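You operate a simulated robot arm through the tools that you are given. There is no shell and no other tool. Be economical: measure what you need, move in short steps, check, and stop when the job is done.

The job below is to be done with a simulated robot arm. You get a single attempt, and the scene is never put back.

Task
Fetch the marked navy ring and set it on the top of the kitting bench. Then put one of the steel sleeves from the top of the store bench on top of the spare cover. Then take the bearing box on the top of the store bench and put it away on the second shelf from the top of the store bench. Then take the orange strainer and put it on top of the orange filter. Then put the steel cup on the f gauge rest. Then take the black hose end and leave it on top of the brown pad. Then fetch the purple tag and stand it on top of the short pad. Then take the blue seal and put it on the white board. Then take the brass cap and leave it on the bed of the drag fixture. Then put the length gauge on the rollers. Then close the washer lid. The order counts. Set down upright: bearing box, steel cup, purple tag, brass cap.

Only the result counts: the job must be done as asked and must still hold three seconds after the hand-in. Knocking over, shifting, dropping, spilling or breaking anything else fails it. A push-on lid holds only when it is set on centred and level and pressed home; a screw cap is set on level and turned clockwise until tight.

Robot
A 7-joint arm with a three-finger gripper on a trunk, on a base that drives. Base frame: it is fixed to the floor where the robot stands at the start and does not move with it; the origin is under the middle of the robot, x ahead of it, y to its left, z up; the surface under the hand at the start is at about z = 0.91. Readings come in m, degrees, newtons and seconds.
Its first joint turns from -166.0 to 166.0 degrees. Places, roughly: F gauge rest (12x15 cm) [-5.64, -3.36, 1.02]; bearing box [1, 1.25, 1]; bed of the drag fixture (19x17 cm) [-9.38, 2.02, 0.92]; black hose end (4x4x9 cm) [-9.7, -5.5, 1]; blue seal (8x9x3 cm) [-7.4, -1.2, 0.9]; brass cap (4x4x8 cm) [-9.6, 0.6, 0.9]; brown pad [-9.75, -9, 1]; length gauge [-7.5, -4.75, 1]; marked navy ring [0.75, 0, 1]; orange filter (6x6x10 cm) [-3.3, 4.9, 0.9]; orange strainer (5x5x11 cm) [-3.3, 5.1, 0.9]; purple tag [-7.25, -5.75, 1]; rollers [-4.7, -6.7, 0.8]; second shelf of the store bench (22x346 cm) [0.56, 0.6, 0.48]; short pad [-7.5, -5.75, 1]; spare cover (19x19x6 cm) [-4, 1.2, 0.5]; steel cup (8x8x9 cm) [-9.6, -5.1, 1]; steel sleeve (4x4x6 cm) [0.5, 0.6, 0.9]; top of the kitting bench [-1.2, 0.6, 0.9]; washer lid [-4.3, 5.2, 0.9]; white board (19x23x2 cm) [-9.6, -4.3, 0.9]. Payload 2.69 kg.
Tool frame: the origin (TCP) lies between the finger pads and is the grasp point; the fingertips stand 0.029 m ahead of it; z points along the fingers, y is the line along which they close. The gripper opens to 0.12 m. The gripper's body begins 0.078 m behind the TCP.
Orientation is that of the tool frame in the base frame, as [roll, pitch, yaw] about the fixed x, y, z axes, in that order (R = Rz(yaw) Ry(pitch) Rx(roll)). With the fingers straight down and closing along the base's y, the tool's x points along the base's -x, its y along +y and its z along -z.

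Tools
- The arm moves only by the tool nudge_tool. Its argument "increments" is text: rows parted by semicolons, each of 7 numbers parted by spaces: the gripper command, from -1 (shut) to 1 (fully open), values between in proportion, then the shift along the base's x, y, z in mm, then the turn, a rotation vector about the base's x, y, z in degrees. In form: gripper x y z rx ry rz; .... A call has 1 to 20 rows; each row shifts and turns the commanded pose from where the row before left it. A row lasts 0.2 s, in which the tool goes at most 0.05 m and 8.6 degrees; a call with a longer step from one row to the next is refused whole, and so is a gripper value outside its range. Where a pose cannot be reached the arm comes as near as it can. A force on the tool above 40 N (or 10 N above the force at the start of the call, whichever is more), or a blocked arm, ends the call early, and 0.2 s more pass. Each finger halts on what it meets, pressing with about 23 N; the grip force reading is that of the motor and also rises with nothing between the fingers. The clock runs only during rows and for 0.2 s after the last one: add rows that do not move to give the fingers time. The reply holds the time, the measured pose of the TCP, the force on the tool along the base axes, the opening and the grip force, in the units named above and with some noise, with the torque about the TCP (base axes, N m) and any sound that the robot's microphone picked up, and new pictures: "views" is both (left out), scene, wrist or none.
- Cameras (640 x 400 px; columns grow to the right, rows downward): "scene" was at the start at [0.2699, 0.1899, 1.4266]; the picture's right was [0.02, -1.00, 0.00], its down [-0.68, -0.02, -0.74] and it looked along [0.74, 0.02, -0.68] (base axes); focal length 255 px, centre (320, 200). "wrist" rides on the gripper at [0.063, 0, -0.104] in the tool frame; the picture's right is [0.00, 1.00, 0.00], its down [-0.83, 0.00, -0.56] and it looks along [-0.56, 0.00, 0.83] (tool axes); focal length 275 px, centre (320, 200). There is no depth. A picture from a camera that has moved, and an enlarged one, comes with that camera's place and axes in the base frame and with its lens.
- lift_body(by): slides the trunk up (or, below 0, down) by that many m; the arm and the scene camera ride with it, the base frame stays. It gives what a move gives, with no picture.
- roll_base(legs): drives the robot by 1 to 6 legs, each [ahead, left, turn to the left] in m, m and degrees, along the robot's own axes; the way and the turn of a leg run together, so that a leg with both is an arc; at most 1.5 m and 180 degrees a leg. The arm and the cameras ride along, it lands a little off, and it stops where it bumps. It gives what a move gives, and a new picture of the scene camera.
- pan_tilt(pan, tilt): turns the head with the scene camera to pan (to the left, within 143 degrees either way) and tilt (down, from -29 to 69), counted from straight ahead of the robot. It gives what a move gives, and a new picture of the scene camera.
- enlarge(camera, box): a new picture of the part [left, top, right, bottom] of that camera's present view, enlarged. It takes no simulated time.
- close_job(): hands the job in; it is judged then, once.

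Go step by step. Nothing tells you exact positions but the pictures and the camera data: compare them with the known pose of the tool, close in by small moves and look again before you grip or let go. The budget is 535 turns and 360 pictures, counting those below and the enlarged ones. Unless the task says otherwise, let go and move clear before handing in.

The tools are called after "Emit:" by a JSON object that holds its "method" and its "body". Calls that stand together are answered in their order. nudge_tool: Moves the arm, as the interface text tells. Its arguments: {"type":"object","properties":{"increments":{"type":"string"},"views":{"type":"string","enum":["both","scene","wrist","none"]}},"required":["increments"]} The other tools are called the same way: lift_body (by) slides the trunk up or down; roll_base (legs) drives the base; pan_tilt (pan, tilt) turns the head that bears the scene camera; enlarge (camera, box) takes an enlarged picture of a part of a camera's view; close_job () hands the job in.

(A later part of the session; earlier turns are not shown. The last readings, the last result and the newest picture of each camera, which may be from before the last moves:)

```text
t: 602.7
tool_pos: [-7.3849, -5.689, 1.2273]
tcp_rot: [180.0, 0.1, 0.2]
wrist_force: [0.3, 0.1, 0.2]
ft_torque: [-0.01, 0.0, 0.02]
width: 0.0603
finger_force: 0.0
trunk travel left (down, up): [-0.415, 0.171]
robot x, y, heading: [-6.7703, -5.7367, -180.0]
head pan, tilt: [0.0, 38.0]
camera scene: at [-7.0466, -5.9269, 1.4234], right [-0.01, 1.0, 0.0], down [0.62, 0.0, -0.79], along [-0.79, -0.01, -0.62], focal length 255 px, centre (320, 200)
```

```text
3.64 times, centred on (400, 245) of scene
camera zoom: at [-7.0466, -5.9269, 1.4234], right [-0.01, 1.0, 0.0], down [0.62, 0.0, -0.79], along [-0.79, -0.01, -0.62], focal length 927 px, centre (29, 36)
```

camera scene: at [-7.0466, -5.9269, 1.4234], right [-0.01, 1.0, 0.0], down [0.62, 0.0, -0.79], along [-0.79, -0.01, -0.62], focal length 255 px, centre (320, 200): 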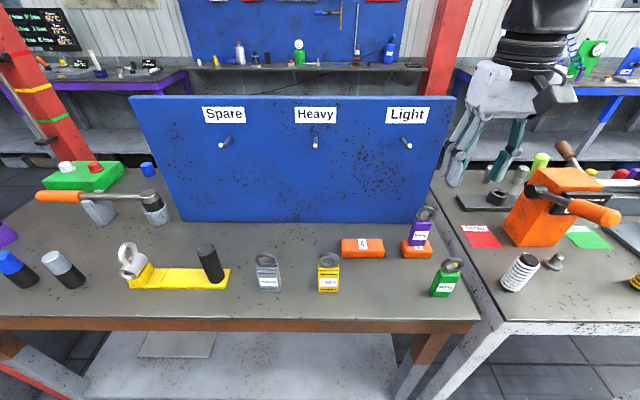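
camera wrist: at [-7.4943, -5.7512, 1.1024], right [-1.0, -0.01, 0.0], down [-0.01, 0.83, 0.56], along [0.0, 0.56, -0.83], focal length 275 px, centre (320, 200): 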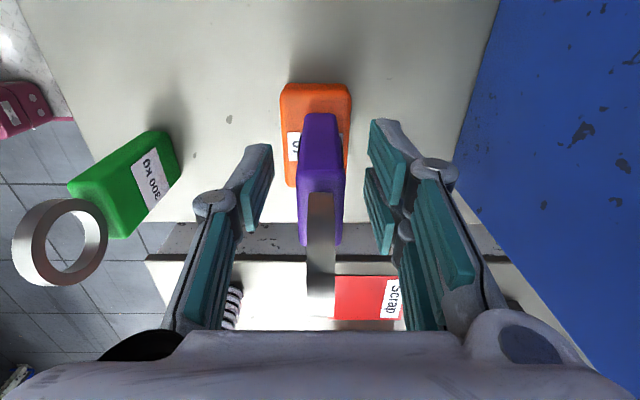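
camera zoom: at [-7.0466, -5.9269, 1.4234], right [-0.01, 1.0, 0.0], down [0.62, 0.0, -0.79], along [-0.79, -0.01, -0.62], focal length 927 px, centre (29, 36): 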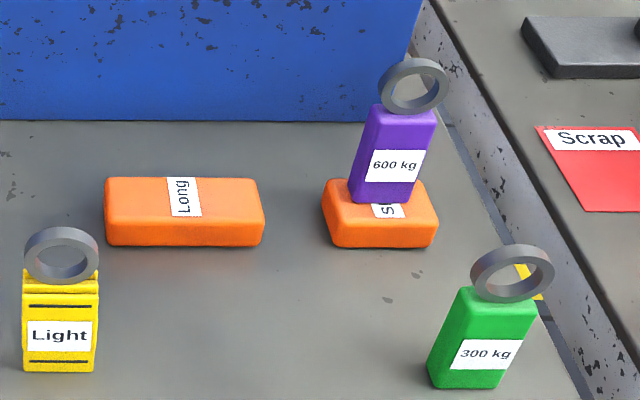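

Tag stands on the short pad. Next the blue seal near (-7.4, -1.2): back off and strafe north.

Emit:
{"method": "roll_base", "body": {"legs": [[-0.28, 0, 0], [0, -1.2, 0], [0, -1.2, 0], [0, -1.2, 0]]}}

```text
t: 622.0
tool_pos: [-7.0999, -2.0072, 1.2261]
tcp_rot: [180.0, 0.1, -0.4]
wrist_force: [-0.2, 0.4, -0.3]
ft_torque: [-0.01, 0.02, 0.02]
width: 0.0599
finger_force: 0.1
trunk travel left (down, up): [-0.415, 0.171]
robot x, y, heading: [-6.4786, -2.0602, 179.8]
head pan, tilt: [0.0, 38.0]
camera scene: at [-6.7632, -2.2486, 1.4234], right [0.0, 1.0, 0.0], down [0.62, 0.0, -0.79], along [-0.79, 0.0, -0.62], focal length 255 px, centre (320, 200)
```

scene: 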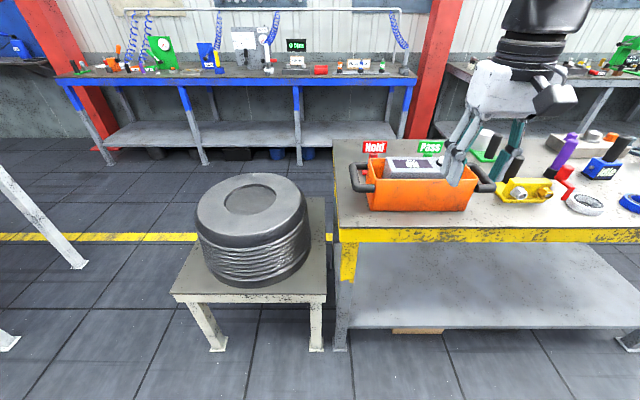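

Emit:
{"method": "roll_base", "body": {"legs": [[0, -0.75, 0]]}}

Emit:
{"method": "enlarge", "body": {"camera": "scene", "box": [320, 130, 520, 250]}}

```text
t: 626.0
tool_pos: [-7.0978, -1.2609, 1.2268]
tcp_rot: [-179.9, 0.0, -0.6]
wrist_force: [-0.4, 0.0, 0.0]
ft_torque: [0.01, -0.03, -0.01]
width: 0.0604
finger_force: 0.1
trunk travel left (down, up): [-0.415, 0.171]
robot x, y, heading: [-6.4808, -1.3111, 179.6]
head pan, tilt: [0.0, 38.0]
camera scene: at [-6.7618, -1.5032, 1.4234], right [0.0, 1.0, 0.0], down [0.62, 0.0, -0.79], along [-0.79, 0.0, -0.62], focal length 255 px, centre (320, 200)
```

scene: 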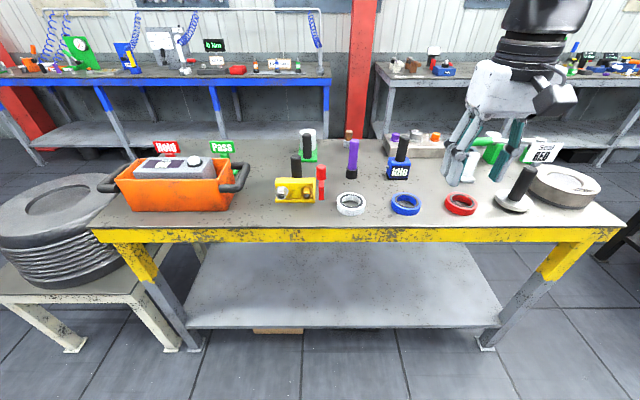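

```text
3.20 times, centred on (420, 190) of scene
camera zoom: at [-6.7618, -1.5032, 1.4234], right [0.0, 1.0, 0.0], down [0.62, 0.0, -0.79], along [-0.79, 0.0, -0.62], focal length 816 px, centre (0, 232)
```

zoom: 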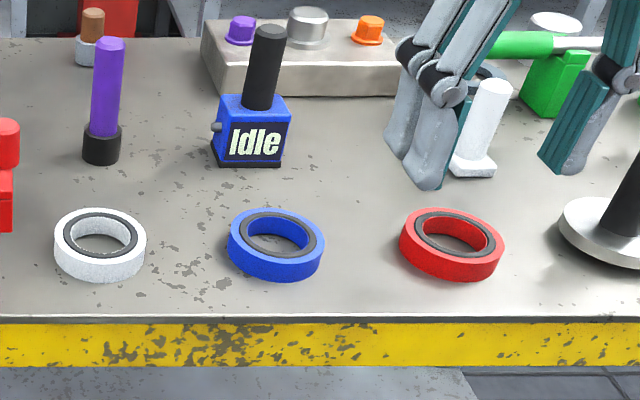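

Blue seal ring is at about (-7.373, -1.239), OD ≈ 9 cm. Move 0.15 m closer and go above it with the gripper open.

Emit:
{"method": "roll_base", "body": {"legs": [[0.15, 0, 0.4]]}}

Emit:
{"method": "nudge_tool", "body": {"increments": "1 -40 8 -25 0 0 0.3;1 -40 8 -25 0 0 0;1 -40 6 -25 0 0 0;1 0 0 -25 0 0 0;1 0 0 -20 0 0 0;1 0 0 0 0 0 0", "views": "wrist"}}

```text
t: 627.4
tool_pos: [-7.2483, -1.2673, 1.2277]
tcp_rot: [179.9, 0.1, 0.0]
wrist_force: [-0.1, 0.9, 0.2]
ft_torque: [-0.03, -0.01, 0.02]
width: 0.0599
finger_force: 0.1
trunk travel left (down, up): [-0.415, 0.171]
robot x, y, heading: [-6.633, -1.3118, -179.4]
head pan, tilt: [0.0, 38.0]
camera scene: at [-6.9109, -1.5059, 1.4235], right [0.0, 1.0, 0.0], down [0.62, 0.0, -0.79], along [-0.79, 0.0, -0.62], focal length 255 px, centre (320, 200)
```

scene: 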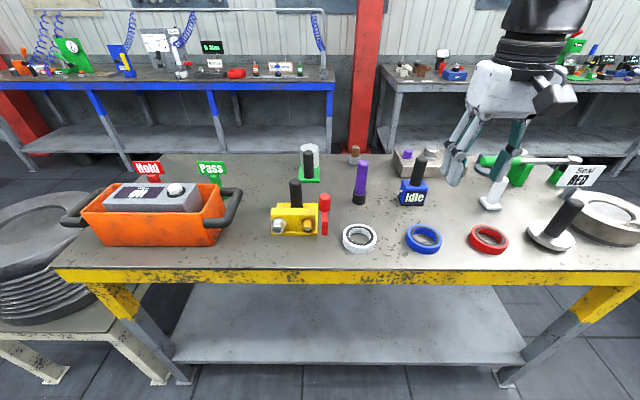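

```text
t: 628.8
tool_pos: [-7.3702, -1.245, 1.1045]
tcp_rot: [-180.0, 0.2, 0.5]
wrist_force: [-0.6, -0.2, -0.1]
ft_torque: [0.0, 0.01, 0.0]
width: 0.1197
finger_force: 0.0
trunk travel left (down, up): [-0.415, 0.171]
robot x, y, heading: [-6.6287, -1.3125, -179.7]
head pan, tilt: [0.0, 38.0]
camera wrist: at [-7.3059, -1.2446, 1.2109], right [0.01, -1.0, 0.0], down [-0.83, -0.01, 0.56], along [-0.56, -0.01, -0.83], focal length 275 px, centre (320, 200)
```

wrist: 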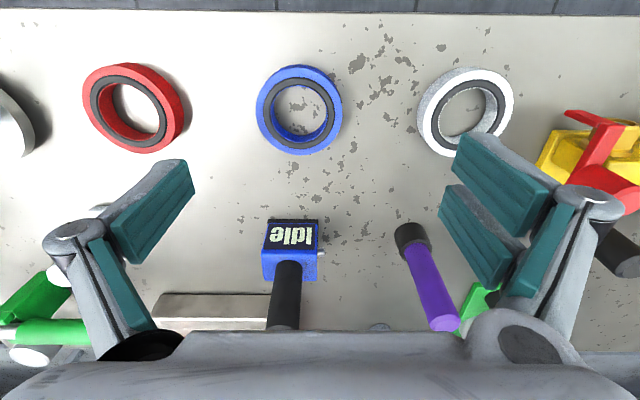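

Emit:
{"method": "nudge_tool", "body": {"increments": "1 -10 10 -35 0 0 -0.3;1 -4 10 -35 0 0 0;1 0 0 -35 0 0 0;1 0 0 0 0 0 0", "views": "wrist"}}

```text
t: 629.8
tool_pos: [-7.3824, -1.225, 1.0009]
tcp_rot: [-180.0, 0.2, -0.1]
wrist_force: [-0.2, -0.7, -0.4]
ft_torque: [0.0, 0.02, 0.01]
width: 0.1197
finger_force: 0.1
trunk travel left (down, up): [-0.415, 0.171]
robot x, y, heading: [-6.6313, -1.316, -179.6]
head pan, tilt: [0.0, 38.0]
camera wrist: at [-7.3185, -1.2243, 1.1067], right [0.0, -1.0, 0.0], down [-0.83, 0.0, 0.56], along [-0.56, 0.0, -0.83], focal length 275 px, centre (320, 200)
```

wrist: 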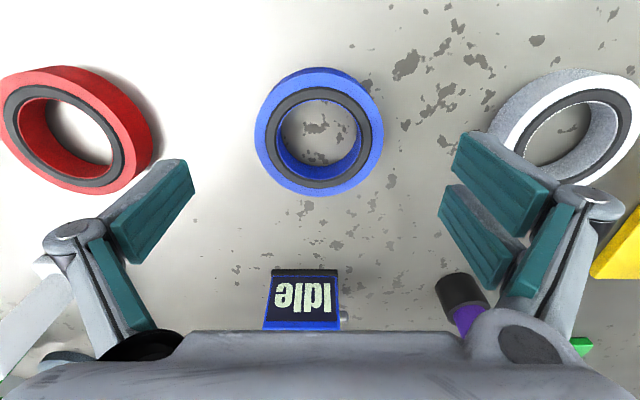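

Emit:
{"method": "nudge_tool", "body": {"increments": "1 -4 0 -30 0 0 0;1 0 0 -25 0 0 0;1 0 0 -8 0 0 0;1 0 0 0 0 0 0;0.5 0 0 0 0 0 0;0 0 0 0 0 0 0;-1 0 0 0 0 0 0;-1 0 0 0 0 0 0", "views": "wrist"}}

```text
t: 631.6
tool_pos: [-7.3855, -1.2252, 0.9379]
tcp_rot: [180.0, 0.2, -0.2]
wrist_force: [-0.1, 3.7, 1.9]
ft_torque: [0.24, 0.02, -0.04]
width: 0.0894
finger_force: 22.5
trunk travel left (down, up): [-0.415, 0.171]
robot x, y, heading: [-6.6286, -1.3129, -179.6]
head pan, tilt: [0.0, 38.0]
camera wrist: at [-7.3222, -1.2245, 1.0427], right [0.0, -1.0, 0.0], down [-0.83, 0.0, 0.56], along [-0.56, 0.0, -0.83], focal length 275 px, centre (320, 200)
```

wrist: 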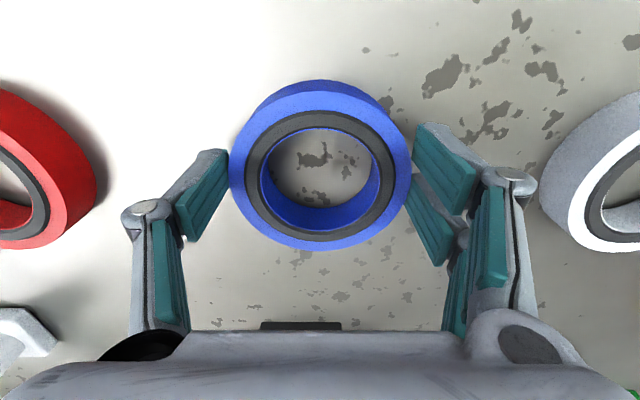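

Seal gripped. Lift, tuck, and drive to the white board at the west bench.

Emit:
{"method": "nudge_tool", "body": {"increments": "-1 0 0 20 0 0 0;-1 0 0 45 0 0 0;-1 20 0 45 0 0 0;-1 20 0 45 0 0 0;-1 20 0 45 0 0 0;-1 20 0 40 0 0 0;-1 0 0 40 0 0 0;-1 0 0 0 0 0 0", "views": "wrist"}}

Emit:
{"method": "roll_base", "body": {"legs": [[-0.14, 0, 0], [0, 1.0, 0], [0, 1.0, 0]]}}

```text
t: 633.4
tool_pos: [-7.305, -1.2258, 1.2201]
tcp_rot: [180.0, 0.0, 0.0]
wrist_force: [-0.6, 0.2, -1.0]
ft_torque: [0.0, -0.01, 0.0]
width: 0.0894
finger_force: 22.8
trunk travel left (down, up): [-0.415, 0.171]
robot x, y, heading: [-6.6298, -1.3128, -179.5]
head pan, tilt: [0.0, 38.0]
camera wrist: at [-7.2422, -1.2254, 1.3254], right [0.0, -1.0, 0.0], down [-0.83, 0.0, 0.56], along [-0.56, 0.0, -0.83], focal length 275 px, centre (320, 200)
```

wrist: 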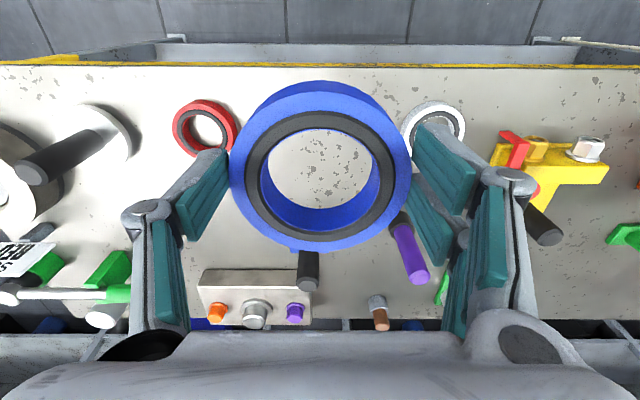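

```text
t: 644.1
tool_pos: [-7.1736, -3.1887, 1.2198]
tcp_rot: [180.0, 0.1, 0.7]
wrist_force: [-0.2, -0.4, -1.1]
ft_torque: [-0.04, 0.01, 0.0]
width: 0.0891
finger_force: 22.6
trunk travel left (down, up): [-0.415, 0.171]
robot x, y, heading: [-6.4956, -3.2673, -178.8]
head pan, tilt: [0.0, 38.0]
camera scene: at [-6.7757, -3.4646, 1.4234], right [-0.02, 1.0, 0.0], down [0.62, 0.01, -0.79], along [-0.79, -0.01, -0.62], focal length 255 px, centre (320, 200)
```

scene: 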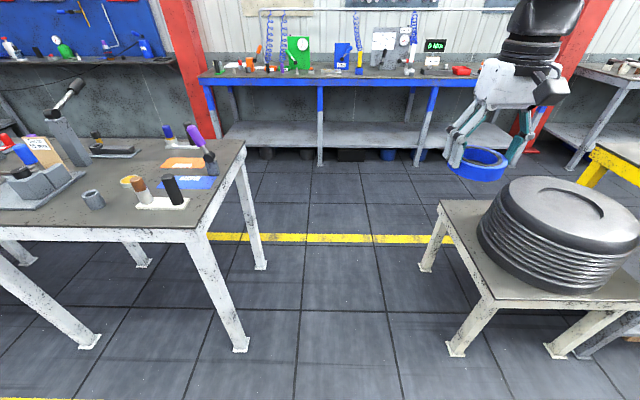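

Emit:
{"method": "roll_base", "body": {"legs": [[0, 0.04, -1.2], [1.0, 0, 0], [0.95, 0, 0], [0, 1.0, 0]]}}

Emit:
{"method": "pan_tilt", "body": {"pan": 0, "tilt": 42}}

```text
t: 659.0
tool_pos: [-9.1144, -4.1693, 1.2202]
tcp_rot: [-179.9, 0.1, -2.4]
wrist_force: [-0.6, -0.1, -0.8]
ft_torque: [0.02, -0.04, 0.01]
width: 0.0894
finger_force: 23.4
trunk travel left (down, up): [-0.415, 0.171]
robot x, y, heading: [-8.4462, -4.2813, 178.2]
head pan, tilt: [0.0, 38.0]
camera scene: at [-8.7327, -4.4647, 1.4234], right [0.04, 1.0, 0.0], down [0.62, -0.02, -0.79], along [-0.79, 0.03, -0.62], focal length 255 px, centre (320, 200)
```

scene: 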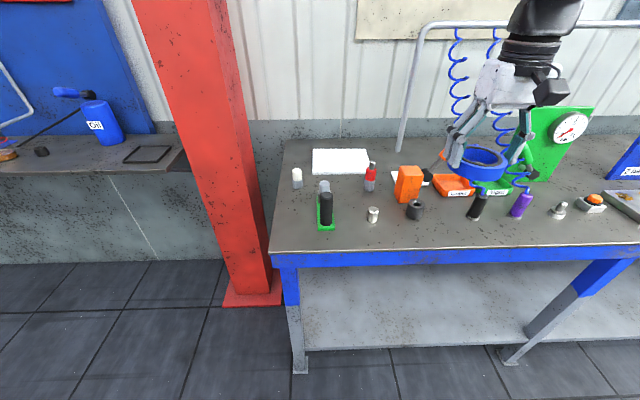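

```text
t: 659.6
tool_pos: [-9.1153, -4.168, 1.2205]
tcp_rot: [180.0, 0.1, -2.4]
wrist_force: [-1.0, 0.8, -1.3]
ft_torque: [0.03, 0.01, 0.02]
width: 0.0895
finger_force: 22.8
trunk travel left (down, up): [-0.415, 0.171]
robot x, y, heading: [-8.4418, -4.2807, 177.8]
head pan, tilt: [0.0, 42.0]
camera scene: at [-8.73, -4.4647, 1.4175], right [0.04, 1.0, 0.0], down [0.67, -0.02, -0.74], along [-0.74, 0.03, -0.67], focal length 255 px, centre (320, 200)
```

scene: 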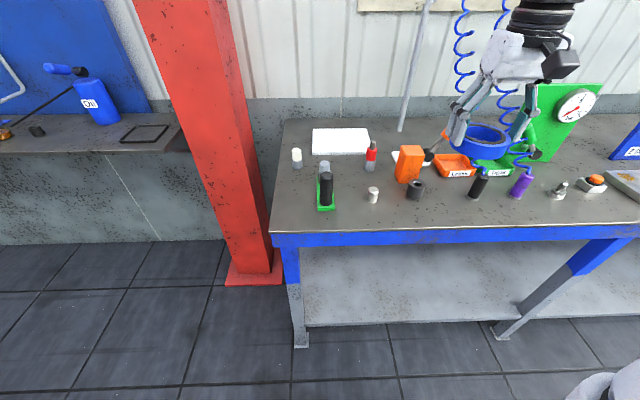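

Emit:
{"method": "enlarge", "body": {"camera": "scene", "box": [270, 110, 450, 230]}}

```text
3.33 times, centred on (360, 170) of scene
camera zoom: at [-8.73, -4.4647, 1.4175], right [0.04, 1.0, 0.0], down [0.67, -0.02, -0.74], along [-0.74, 0.03, -0.67], focal length 850 px, centre (187, 300)
```

zoom: 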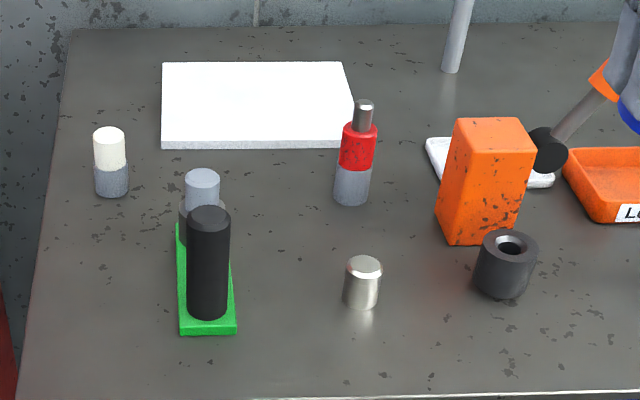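

White board: x -9.54…-9.73, y -4.46…-4.24, centre (-9.634, -4.353). Move in and align above it.

Emit:
{"method": "roll_base", "body": {"legs": [[0, 0.1, 2.2], [0.3, 0, 0]]}}

Emit:
{"method": "nudge_tool", "body": {"increments": "-1 -40 -15 0 0 0 0;-1 -40 -15 0 0 0 0;-1 -40 -15 0 0 0 0;-1 -40 -15 0 0 0 0;-1 0 0 0 0 0 0", "views": "both"}}

```text
t: 662.4
tool_pos: [-9.4267, -4.2896, 1.2194]
tcp_rot: [180.0, 0.0, -0.6]
wrist_force: [-0.1, 0.8, -1.5]
ft_torque: [0.01, -0.03, -0.03]
width: 0.0892
finger_force: 22.7
trunk travel left (down, up): [-0.415, 0.171]
robot x, y, heading: [-8.7464, -4.3835, 179.6]
head pan, tilt: [0.0, 42.0]
camera scene: at [-9.0316, -4.5735, 1.4175], right [0.01, 1.0, 0.0], down [0.67, 0.0, -0.74], along [-0.74, 0.0, -0.67], focal length 255 px, centre (320, 200)
```

scene: 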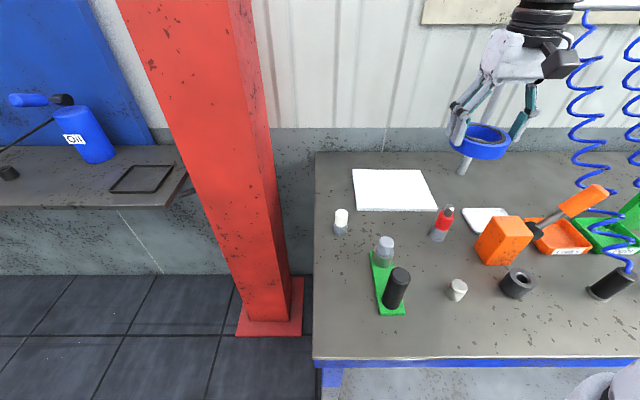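

```text
t: 663.6
tool_pos: [-9.5845, -4.3478, 1.223]
tcp_rot: [-179.9, 0.2, -0.7]
wrist_force: [0.4, 0.5, -1.5]
ft_torque: [0.01, 0.0, 0.02]
width: 0.0891
finger_force: 23.2
trunk travel left (down, up): [-0.415, 0.171]
robot x, y, heading: [-8.7499, -4.3821, 179.9]
head pan, tilt: [0.0, 42.0]
camera scene: at [-9.0316, -4.5735, 1.4175], right [0.01, 1.0, 0.0], down [0.67, 0.0, -0.74], along [-0.74, 0.0, -0.67], focal length 255 px, centre (320, 200)
camera wrist: at [-9.5209, -4.3481, 1.327], right [-0.01, -1.0, 0.0], down [-0.83, 0.01, 0.56], along [-0.56, 0.0, -0.83], focal length 275 px, centre (320, 200)
```

scene: 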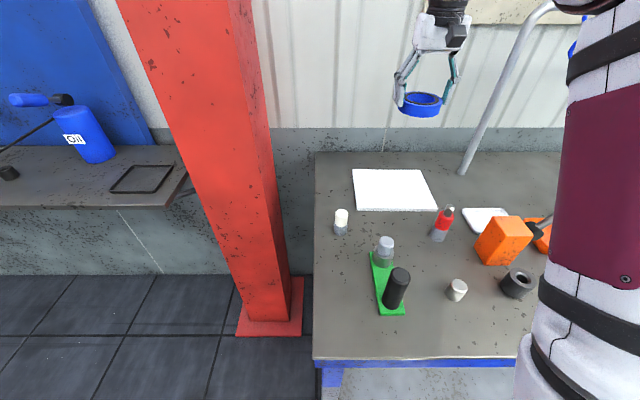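
wrist: 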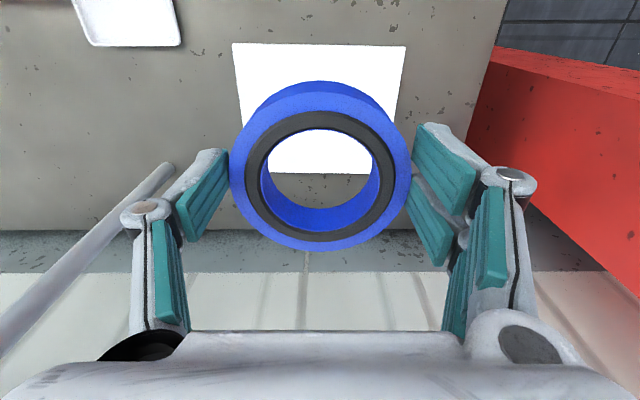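

Emit:
{"method": "nudge_tool", "body": {"increments": "-1 -30 0 -30 0 0 0.7;-1 -30 0 -35 0 0 0;-1 0 0 -45 0 0 0;-1 0 0 -45 0 0 0;-1 0 0 -45 0 0 0;-1 0 0 -40 0 0 0;-1 0 0 0 0 0 0", "views": "both"}}

```text
t: 665.2
tool_pos: [-9.6463, -4.35, 0.9815]
tcp_rot: [180.0, 0.1, 0.1]
wrist_force: [0.4, 0.6, -2.1]
ft_torque: [0.0, 0.0, 0.01]
width: 0.0894
finger_force: 23.0
trunk travel left (down, up): [-0.415, 0.171]
robot x, y, heading: [-8.7517, -4.381, 179.7]
head pan, tilt: [0.0, 42.0]
camera scene: at [-9.0317, -4.5735, 1.4175], right [0.01, 1.0, 0.0], down [0.67, 0.0, -0.74], along [-0.74, 0.0, -0.67], focal length 255 px, centre (320, 200)
camera wrist: at [-9.5833, -4.3504, 1.0862], right [0.01, -1.0, 0.0], down [-0.83, 0.0, 0.56], along [-0.56, 0.0, -0.83], focal length 275 px, centre (320, 200)
```

scene: 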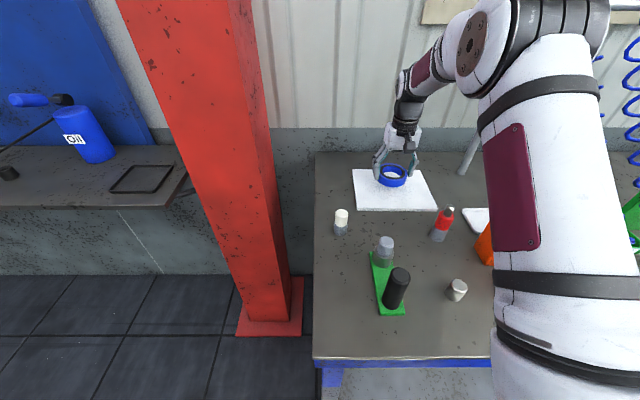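
wrist: 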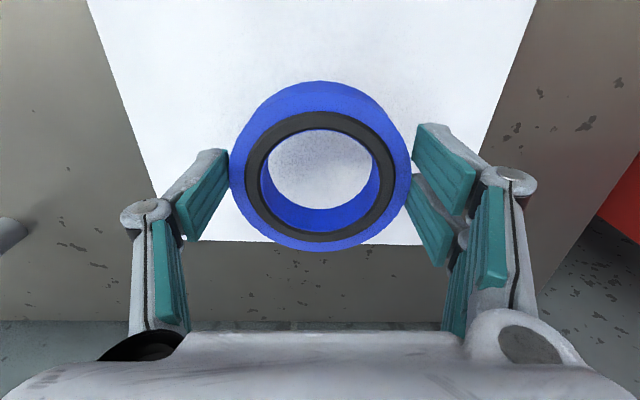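

Emit:
{"method": "nudge_tool", "body": {"increments": "-1 3 0 -10 0 0 0;-1 0 0 -6 0 0 0;-1 0 0 -3 0 0 0;-1 0 0 -2 0 0 0;-1 0 0 -2 0 0 0;-1 0 0 0 0 0 0", "views": "none"}}

```text
t: 666.6
tool_pos: [-9.6423, -4.3491, 0.9553]
tcp_rot: [179.9, 0.0, 0.0]
wrist_force: [1.4, -0.7, -0.6]
ft_torque: [0.01, -0.01, -0.05]
width: 0.0895
finger_force: 23.3
trunk travel left (down, up): [-0.415, 0.171]
robot x, y, heading: [-8.7545, -4.3833, 179.5]
head pan, tilt: [0.0, 42.0]
```

Emit:
{"method": "nudge_tool", "body": {"increments": "-1 0 0 -2 0 0 0;-1 0 0 -2 0 0 0;-1 0 0 -2 0 0 0;-1 0 0 0 0 0 0", "views": "none"}}

```text
t: 667.6
tool_pos: [-9.6429, -4.3499, 0.9507]
tcp_rot: [179.9, 0.1, 0.1]
wrist_force: [-0.1, 0.1, -0.5]
ft_torque: [-0.02, 0.01, 0.01]
width: 0.0894
finger_force: 22.9
trunk travel left (down, up): [-0.415, 0.171]
robot x, y, heading: [-8.7516, -4.3809, 179.6]
head pan, tilt: [0.0, 42.0]
```

Emit:
{"method": "nudge_tool", "body": {"increments": "-1 0 0 -2 0 0 0;-1 0 0 -2 0 0 0;-1 0 0 -2 0 0 0;-1 0 0 0 0 0 0", "views": "none"}}

```text
t: 668.6
tool_pos: [-9.6424, -4.3498, 0.9469]
tcp_rot: [180.0, 0.5, 0.1]
wrist_force: [-1.4, -1.5, 25.0]
ft_torque: [-0.08, 0.25, 0.03]
width: 0.09
finger_force: 23.1
trunk travel left (down, up): [-0.415, 0.171]
robot x, y, heading: [-8.754, -4.3838, 179.6]
head pan, tilt: [0.0, 42.0]
```

Contact on the board. Release and rise.

Emit:
{"method": "nudge_tool", "body": {"increments": "-1 0 0 1 0 0 0;0.5 0 0 0 0 0 0;0.8 0 0 0 0 0 0;1 0 0 0 0 0 0;1 0 0 20 0 0 0;1 0 0 45 0 0 0;1 0 0 45 0 0 0;1 0 0 48 0 0 0;1 0 0 48 0 0 0;1 20 0 40 0 0 0;1 30 0 0 0 0 0;1 0 0 0 0 0 0", "views": "both"}}

```text
t: 671.2
tool_pos: [-9.5891, -4.3479, 1.1927]
tcp_rot: [-179.9, 0.1, 0.1]
wrist_force: [-0.1, 0.5, -0.8]
ft_torque: [0.01, -0.01, 0.02]
width: 0.1199
finger_force: 0.1
trunk travel left (down, up): [-0.415, 0.171]
robot x, y, heading: [-8.7487, -4.3795, 179.4]
head pan, tilt: [0.0, 42.0]
camera scene: at [-9.0317, -4.5735, 1.4175], right [0.01, 1.0, 0.0], down [0.67, 0.0, -0.74], along [-0.74, 0.0, -0.67], focal length 255 px, centre (320, 200)
camera wrist: at [-9.5263, -4.3478, 1.2975], right [0.01, -1.0, 0.0], down [-0.83, 0.0, 0.56], along [-0.56, 0.0, -0.83], focal length 275 px, centre (320, 200)
```

scene: 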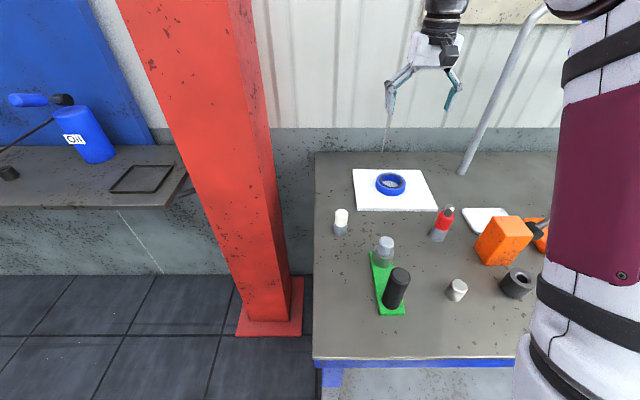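
wrist: 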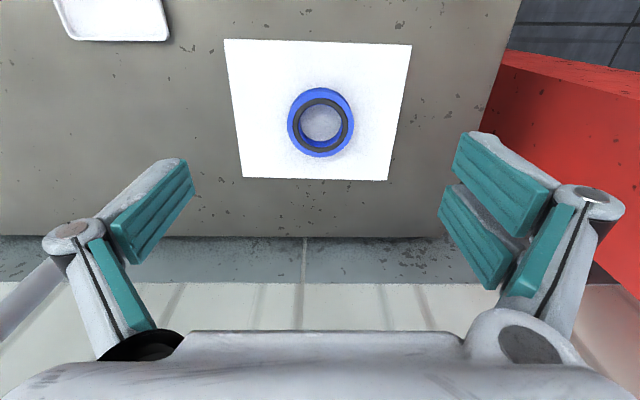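

The blue seal lies on the white board. Next: the brass cap near (-9.6, 0.6). Retract and strafe north along the west aisle.

Emit:
{"method": "nudge_tool", "body": {"increments": "0.2 45 0 0 0 0 0;0.2 45 0 0 0 0 0;0.2 45 0 10 0 0 0;0.2 35 0 10 0 0 0;0.2 0 0 0 0 0 0", "views": "none"}}

Emit:
{"method": "roll_base", "body": {"legs": [[-0.3, 0, 0], [0, -1.2, 0], [0, -1.2, 0]]}}

Emit:
{"method": "pan_tilt", "body": {"pan": -55, "tilt": 30}}

```text
t: 672.4
tool_pos: [-9.4236, -4.3486, 1.2119]
tcp_rot: [-180.0, 0.1, 0.0]
wrist_force: [0.3, 0.1, 0.2]
ft_torque: [-0.02, -0.04, 0.0]
width: 0.0718
finger_force: 0.1
trunk travel left (down, up): [-0.415, 0.171]
robot x, y, heading: [-8.7484, -4.3847, 179.5]
head pan, tilt: [0.0, 42.0]
```

```text
t: 685.7
tool_pos: [-9.1011, -1.9803, 1.212]
tcp_rot: [-180.0, 0.1, 0.0]
wrist_force: [0.1, -0.2, 0.1]
ft_torque: [0.0, -0.01, 0.02]
width: 0.0722
finger_force: 0.1
trunk travel left (down, up): [-0.415, 0.171]
robot x, y, heading: [-8.4268, -2.0172, 179.3]
head pan, tilt: [0.0, 42.0]
camera scene: at [-8.7074, -2.2046, 1.4175], right [0.01, 1.0, 0.0], down [0.67, 0.0, -0.74], along [-0.74, 0.0, -0.67], focal length 255 px, centre (320, 200)
```

scene: 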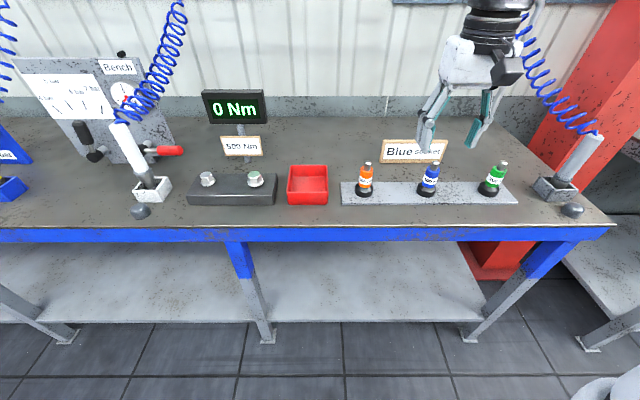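

```text
t: 686.9
tool_pos: [-9.1, -1.9806, 1.212]
tcp_rot: [-179.9, 0.1, 0.2]
wrist_force: [-0.5, 0.3, -1.6]
ft_torque: [0.01, 0.0, 0.01]
width: 0.0719
finger_force: 0.0
trunk travel left (down, up): [-0.415, 0.171]
robot x, y, heading: [-8.4266, -2.0138, 179.9]
head pan, tilt: [-55.0, 30.0]
camera scene: at [-8.6753, -2.1307, 1.4358], right [0.82, 0.57, 0.0], down [0.28, -0.41, -0.87], along [-0.49, 0.71, -0.5], focal length 255 px, centre (320, 200)
```

scene: 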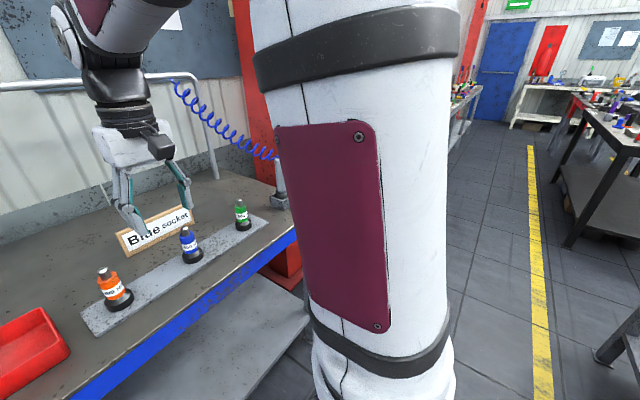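

Emit:
{"method": "roll_base", "body": {"legs": [[0.05, -1.3, 0], [0, -1.3, 0]]}}

Emit:
{"method": "pan_tilt", "body": {"pan": 0, "tilt": 38}}

```text
t: 699.4
tool_pos: [-9.1348, 0.5597, 1.2121]
tcp_rot: [-180.0, 0.2, 0.6]
wrist_force: [-0.5, 0.1, -0.6]
ft_torque: [0.02, 0.01, 0.01]
width: 0.0721
finger_force: 0.1
trunk travel left (down, up): [-0.415, 0.171]
robot x, y, heading: [-8.4591, 0.5339, -179.8]
head pan, tilt: [-55.0, 30.0]
camera scene: at [-8.7085, 0.4138, 1.4358], right [0.82, 0.58, 0.0], down [0.29, -0.41, -0.87], along [-0.5, 0.71, -0.5], focal length 255 px, centre (320, 200)
```

scene: 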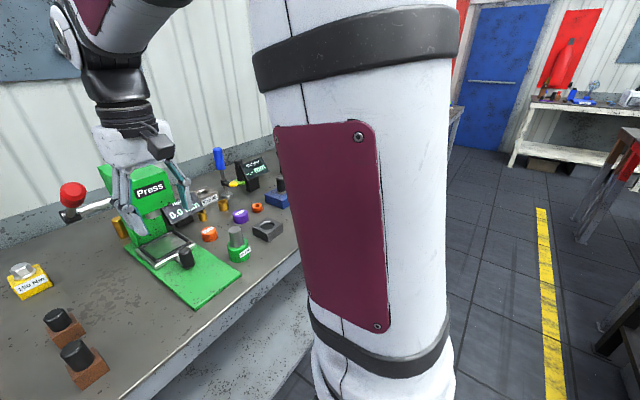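

```text
t: 700.6
tool_pos: [-9.1344, 0.561, 1.213]
tcp_rot: [-179.9, 0.1, 0.7]
wrist_force: [0.1, 0.4, -0.3]
ft_torque: [-0.03, 0.0, -0.01]
width: 0.0721
finger_force: 0.2
trunk travel left (down, up): [-0.415, 0.171]
robot x, y, heading: [-8.4622, 0.5326, -179.8]
head pan, tilt: [0.0, 38.0]
camera scene: at [-8.7427, 0.3397, 1.4234], right [0.0, 1.0, 0.0], down [0.62, 0.0, -0.79], along [-0.79, 0.0, -0.62], focal length 255 px, centre (320, 200)
```

scene: 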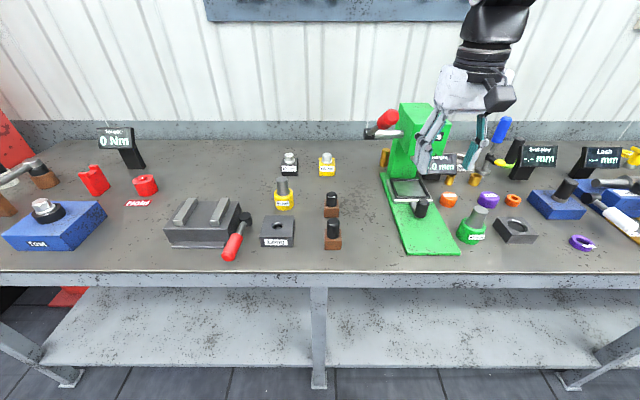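

Emit:
{"method": "nudge_tool", "body": {"increments": "0.2 20 -45 10 0 0 0;0.2 20 -45 10 0 0 0;0.2 0 -45 10 0 0 0;0.2 0 -45 0 0 0 0;0.2 0 -45 0 0 0 0;0.2 0 0 0 0 0 0", "views": "none"}}

Emit:
{"method": "enlarge", "body": {"camera": "scene", "box": [340, 90, 540, 220]}}

```text
refused: row 1 steps farther than a row can; nothing moved
```

```text
3.08 times, centred on (440, 155) of scene
camera zoom: at [-8.7427, 0.3397, 1.4234], right [0.0, 1.0, 0.0], down [0.62, 0.0, -0.79], along [-0.79, 0.0, -0.62], focal length 784 px, centre (-49, 338)
```

zoom: 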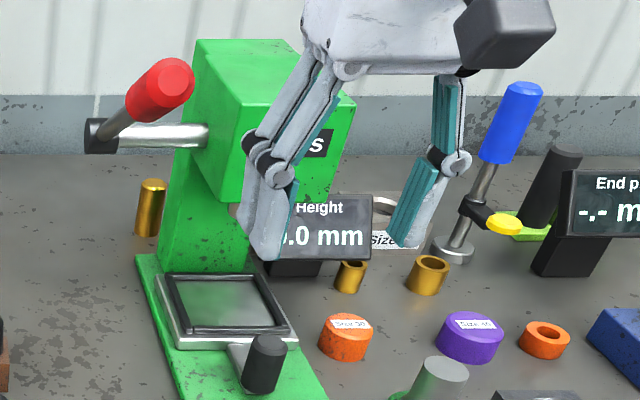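

The brass cap is at about (-9.634, 0.595), standing beneath/behind the press lever with its red knob. I need the lever's geometry; move in and take a wrist view from above.

Emit:
{"method": "roll_base", "body": {"legs": [[0.3, 0.0, 0]]}}

Emit:
{"method": "nudge_tool", "body": {"increments": "0.2 0 -40 20 0 0 0;0.2 0 -40 20 0 0 0;0.2 0 -40 20 0 0 0;0.2 0 0 20 0 0 0;0.2 0 0 0 0 0 0", "views": "both"}}

Emit:
{"method": "enlarge", "body": {"camera": "scene", "box": [340, 60, 540, 260]}}

```text
t: 702.7
tool_pos: [-9.4192, 0.5565, 1.213]
tcp_rot: [-180.0, 0.0, 0.7]
wrist_force: [-0.5, -0.3, -0.2]
ft_torque: [-0.01, 0.02, 0.02]
width: 0.0721
finger_force: 0.0
trunk travel left (down, up): [-0.415, 0.171]
robot x, y, heading: [-8.7472, 0.529, -179.5]
head pan, tilt: [0.0, 38.0]
stopped in leg 1: the robot was blocked; the commanded pose is now the measured one
camera scene: at [-9.0271, 0.3361, 1.4234], right [0.0, 1.0, 0.0], down [0.62, 0.0, -0.79], along [-0.79, 0.0, -0.62], focal length 255 px, centre (320, 200)
```

scene: 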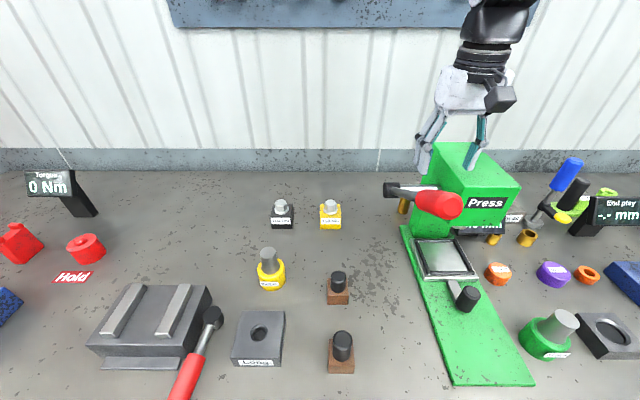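

```text
t: 703.9
tool_pos: [-9.4196, 0.4388, 1.2909]
tcp_rot: [-179.9, 0.0, 0.7]
wrist_force: [-0.5, 0.4, 0.3]
ft_torque: [-0.02, -0.02, -0.02]
width: 0.0722
finger_force: 0.0
trunk travel left (down, up): [-0.415, 0.171]
robot x, y, heading: [-8.7429, 0.5269, -179.6]
head pan, tilt: [0.0, 38.0]
camera scene: at [-9.0271, 0.3362, 1.4234], right [0.0, 1.0, 0.0], down [0.62, 0.0, -0.79], along [-0.79, 0.0, -0.62], focal length 255 px, centre (320, 200)
camera wrist: at [-9.3566, 0.4397, 1.396], right [0.02, -1.0, 0.0], down [-0.83, -0.01, 0.56], along [-0.56, -0.01, -0.83], focal length 275 px, centre (320, 200)
```

scene: 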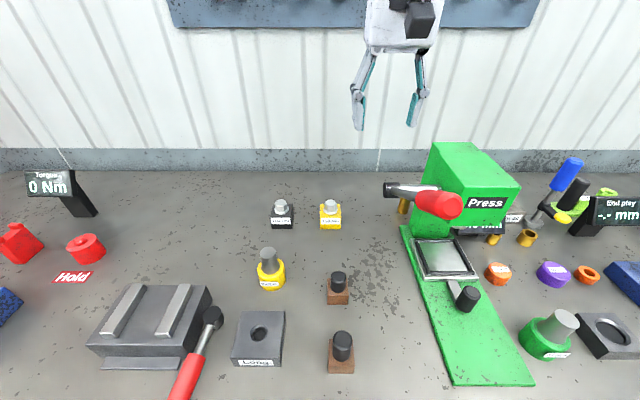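
wrist: 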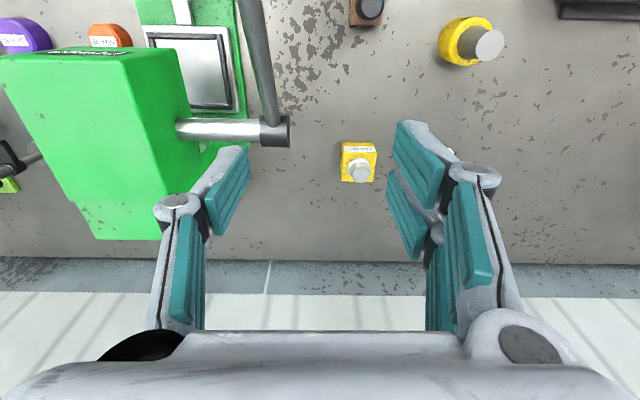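

```text
2.00 times, centred on (440, 160) of scene
camera zoom: at [-9.0271, 0.3362, 1.4234], right [0.0, 1.0, 0.0], down [0.62, 0.0, -0.79], along [-0.79, 0.0, -0.62], focal length 510 px, centre (80, 280)
```

zoom: 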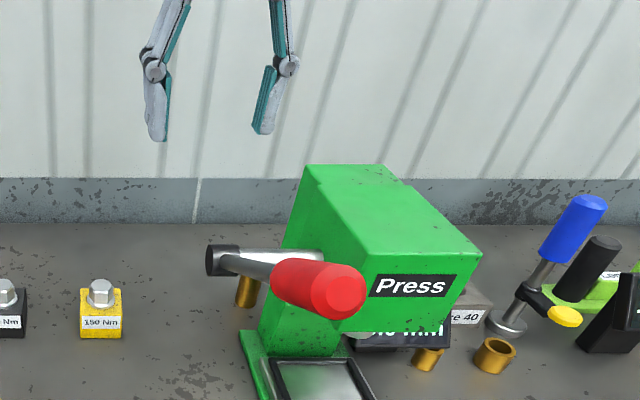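

Emit:
{"method": "nudge_tool", "body": {"increments": "-1 0 -45 0 0 0 0;-1 0 -45 0 0 0 0;-1 -40 0 0 0 0 0;-1 0 0 0 0 0 0", "views": "wrist"}}

Emit:
{"method": "enlarge", "body": {"camera": "wrist", "box": [60, 40, 280, 260]}}

```text
t: 704.9
tool_pos: [-9.4594, 0.3442, 1.2935]
tcp_rot: [179.9, 0.1, 0.8]
wrist_force: [-0.6, 0.2, -0.3]
ft_torque: [-0.03, 0.0, 0.01]
width: 0.0
finger_force: 23.3
trunk travel left (down, up): [-0.415, 0.171]
robot x, y, heading: [-8.7427, 0.5285, -179.8]
head pan, tilt: [0.0, 38.0]
camera wrist: at [-9.3956, 0.3459, 1.398], right [0.02, -1.0, 0.0], down [-0.83, -0.01, 0.56], along [-0.56, -0.01, -0.83], focal length 275 px, centre (320, 200)
```

wrist: 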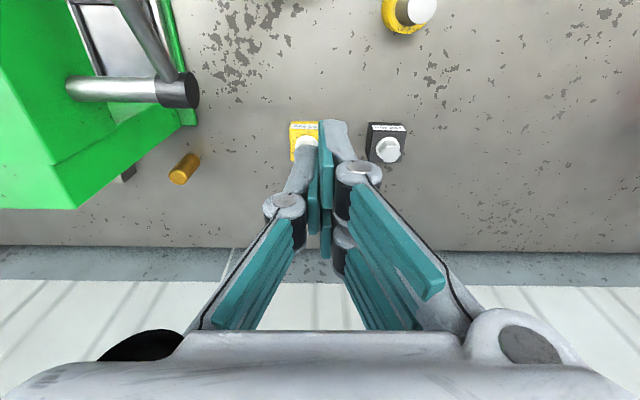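

```text
1.82 times, centred on (170, 150) of wrist
camera zoom: at [-9.3956, 0.3459, 1.398], right [0.02, -1.0, 0.0], down [-0.83, -0.01, 0.56], along [-0.56, -0.01, -0.83], focal length 500 px, centre (593, 291)
```

zoom: 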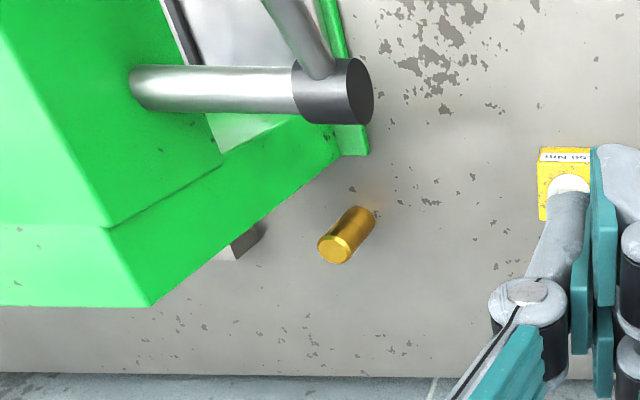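

The cap stands behind the press body (rear face x≈-9.56), and the lever's red grip sticks up toward me at about (-9.26, 0.48, 1.23). I'll raise the trunk and shift the base north so that the arm comes over the press, clear of the grip.

Emit:
{"method": "lift_body", "body": {"by": 0.12}}

Emit:
{"method": "roll_base", "body": {"legs": [[-0.03, 0, 0], [0, -0.24, 0]]}}

Emit:
{"method": "nudge_tool", "body": {"increments": "0 -10 0 0 0 0 -8.2;0 -10 0 0 0 0 -8.2;0 -10 0 0 0 0 -8.2;0 -20 0 0 0 0 -8.2;0 -20 0 0 0 0 -8.2;0 -20 0 0 0 0 -8.2;0 -20 0 0 0 0 -8.2;0 -20 0 0 0 0 -8.2;0 -20 0 0 0 0 -8.2;0 0 0 0 0 0 -8.2;0 0 0 0 0 0 -8.7;0 0 0 0 0 0 0", "views": "both"}}

```text
t: 706.4
tool_pos: [-9.4594, 0.3465, 1.4109]
tcp_rot: [180.0, 0.0, 0.7]
wrist_force: [0.1, 0.8, -0.7]
ft_torque: [-0.01, 0.0, 0.04]
width: 0.0
finger_force: 22.8
trunk travel left (down, up): [-0.535, 0.051]
robot x, y, heading: [-8.7441, 0.525, -179.7]
head pan, tilt: [0.0, 38.0]
```

```text
t: 708.6
tool_pos: [-9.4303, 0.5876, 1.4118]
tcp_rot: [180.0, 0.0, 0.2]
wrist_force: [-0.4, -0.2, 0.2]
ft_torque: [-0.01, -0.01, 0.0]
width: 0.0
finger_force: 22.6
trunk travel left (down, up): [-0.535, 0.051]
robot x, y, heading: [-8.7155, 0.7671, 180.0]
head pan, tilt: [0.0, 38.0]
camera scene: at [-8.8925, 0.575, 1.5443], right [0.0, 1.0, 0.0], down [0.62, 0.0, -0.79], along [-0.79, 0.0, -0.62], focal length 255 px, centre (320, 200)
```

scene: 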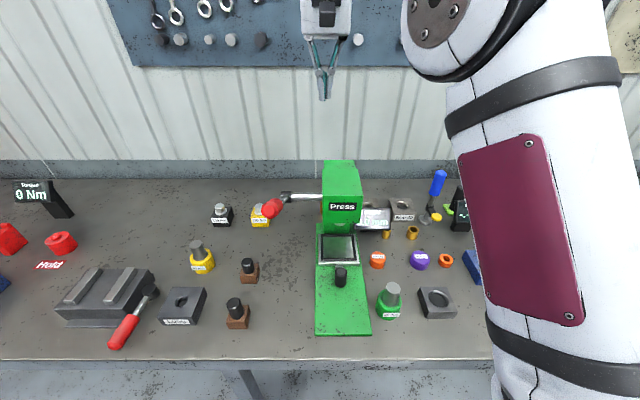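

```text
refused: row 11 steps farther than a row can; nothing moved
```

Emit:
{"method": "nudge_tool", "body": {"increments": "0 -10 0 0 0 0 -8.2;0 -10 0 0 0 0 -8.2;0 -10 0 0 0 0 -8.2;0 -20 0 0 0 0 -8.2;0 -20 0 0 0 0 -8.2;0 -20 0 0 0 0 -8.2;0 -25 0 0 0 0 -8.2;0 -25 0 0 0 0 -8.2;0 -25 0 0 0 0 -8.2;0 -25 0 0 0 0 -8.2;0 -14 0 0 0 0 -8.2;0 0 0 0 0 0 0", "views": "both"}}

```text
t: 711.2
tool_pos: [-9.4754, 0.5949, 1.396]
tcp_rot: [179.9, 0.1, -57.9]
wrist_force: [-0.4, 0.2, 0.0]
ft_torque: [-0.02, 0.01, -0.01]
width: 0.0601
finger_force: 0.1
out of reach, approached as far as the arm can: row 4, 5, 6, 7, 8, 9, 10
trunk travel left (down, up): [-0.535, 0.051]
robot x, y, heading: [-8.7175, 0.7673, 179.7]
head pan, tilt: [0.0, 38.0]
camera scene: at [-8.8925, 0.5751, 1.5443], right [0.0, 1.0, 0.0], down [0.62, 0.0, -0.79], along [-0.79, 0.0, -0.62], focal length 255 px, centre (320, 200)
camera wrist: at [-9.4405, 0.542, 1.5003], right [-0.84, -0.54, 0.0], down [-0.45, 0.7, 0.56], along [-0.3, 0.47, -0.83], focal length 275 px, centre (320, 200)
```

scene: 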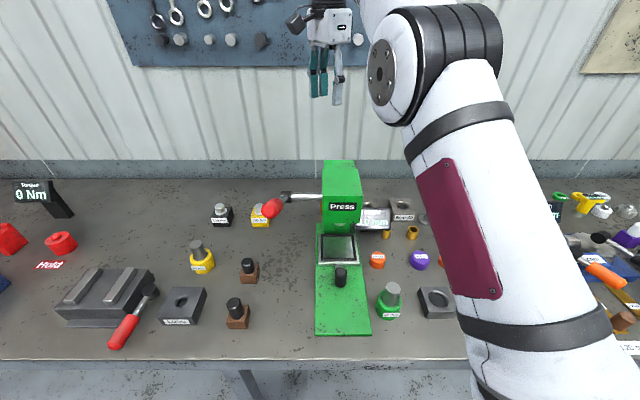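
wrist: 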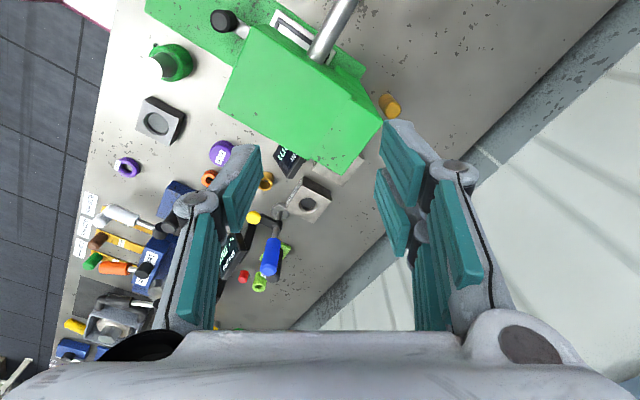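

Too high for full reach. Lower a little (still above the press), finish the rotation, then move outward.

Emit:
{"method": "nudge_tool", "body": {"increments": "0 0 0 -40 0 0 -8;0 0 0 -40 0 0 -8;0 -20 0 -20 0 0 -8;0 -40 0 0 0 0 -8;0 -40 0 0 0 0 0;0 -40 0 0 0 0 0;0 -20 0 0 0 0 0;0 0 0 0 0 0 0", "views": "both"}}

```text
t: 713.0
tool_pos: [-9.5528, 0.6033, 1.2621]
tcp_rot: [-180.0, 0.0, -89.8]
wrist_force: [-0.4, 0.3, 0.0]
ft_torque: [-0.01, 0.01, 0.06]
width: 0.06
finger_force: 0.0
out of reach, approached as far as the arm can: row 5, 6, 7
trunk travel left (down, up): [-0.535, 0.051]
robot x, y, heading: [-8.7165, 0.7665, 179.5]
head pan, tilt: [0.0, 38.0]
camera scene: at [-8.8925, 0.5751, 1.5443], right [0.0, 1.0, 0.0], down [0.62, 0.0, -0.79], along [-0.79, 0.0, -0.62], focal length 255 px, centre (320, 200)
camera wrist: at [-9.5519, 0.5404, 1.3673], right [-1.0, -0.01, 0.0], down [-0.01, 0.83, 0.56], along [0.0, 0.56, -0.83], focal length 275 px, centre (320, 200)
```

scene: 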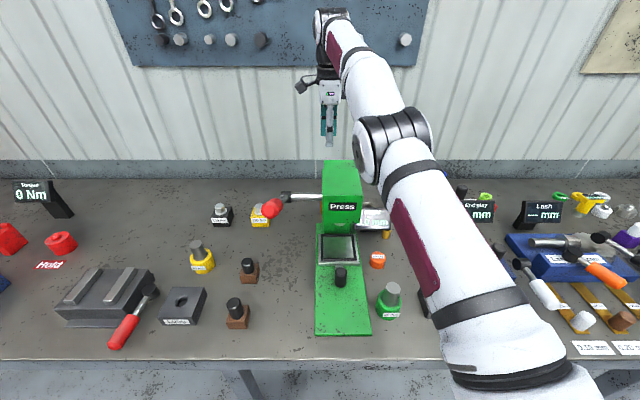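
wrist: 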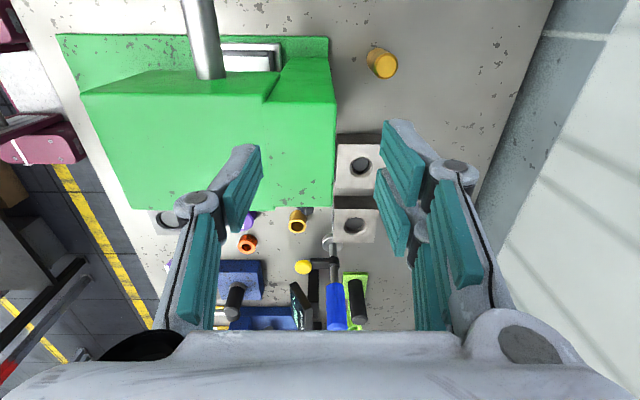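

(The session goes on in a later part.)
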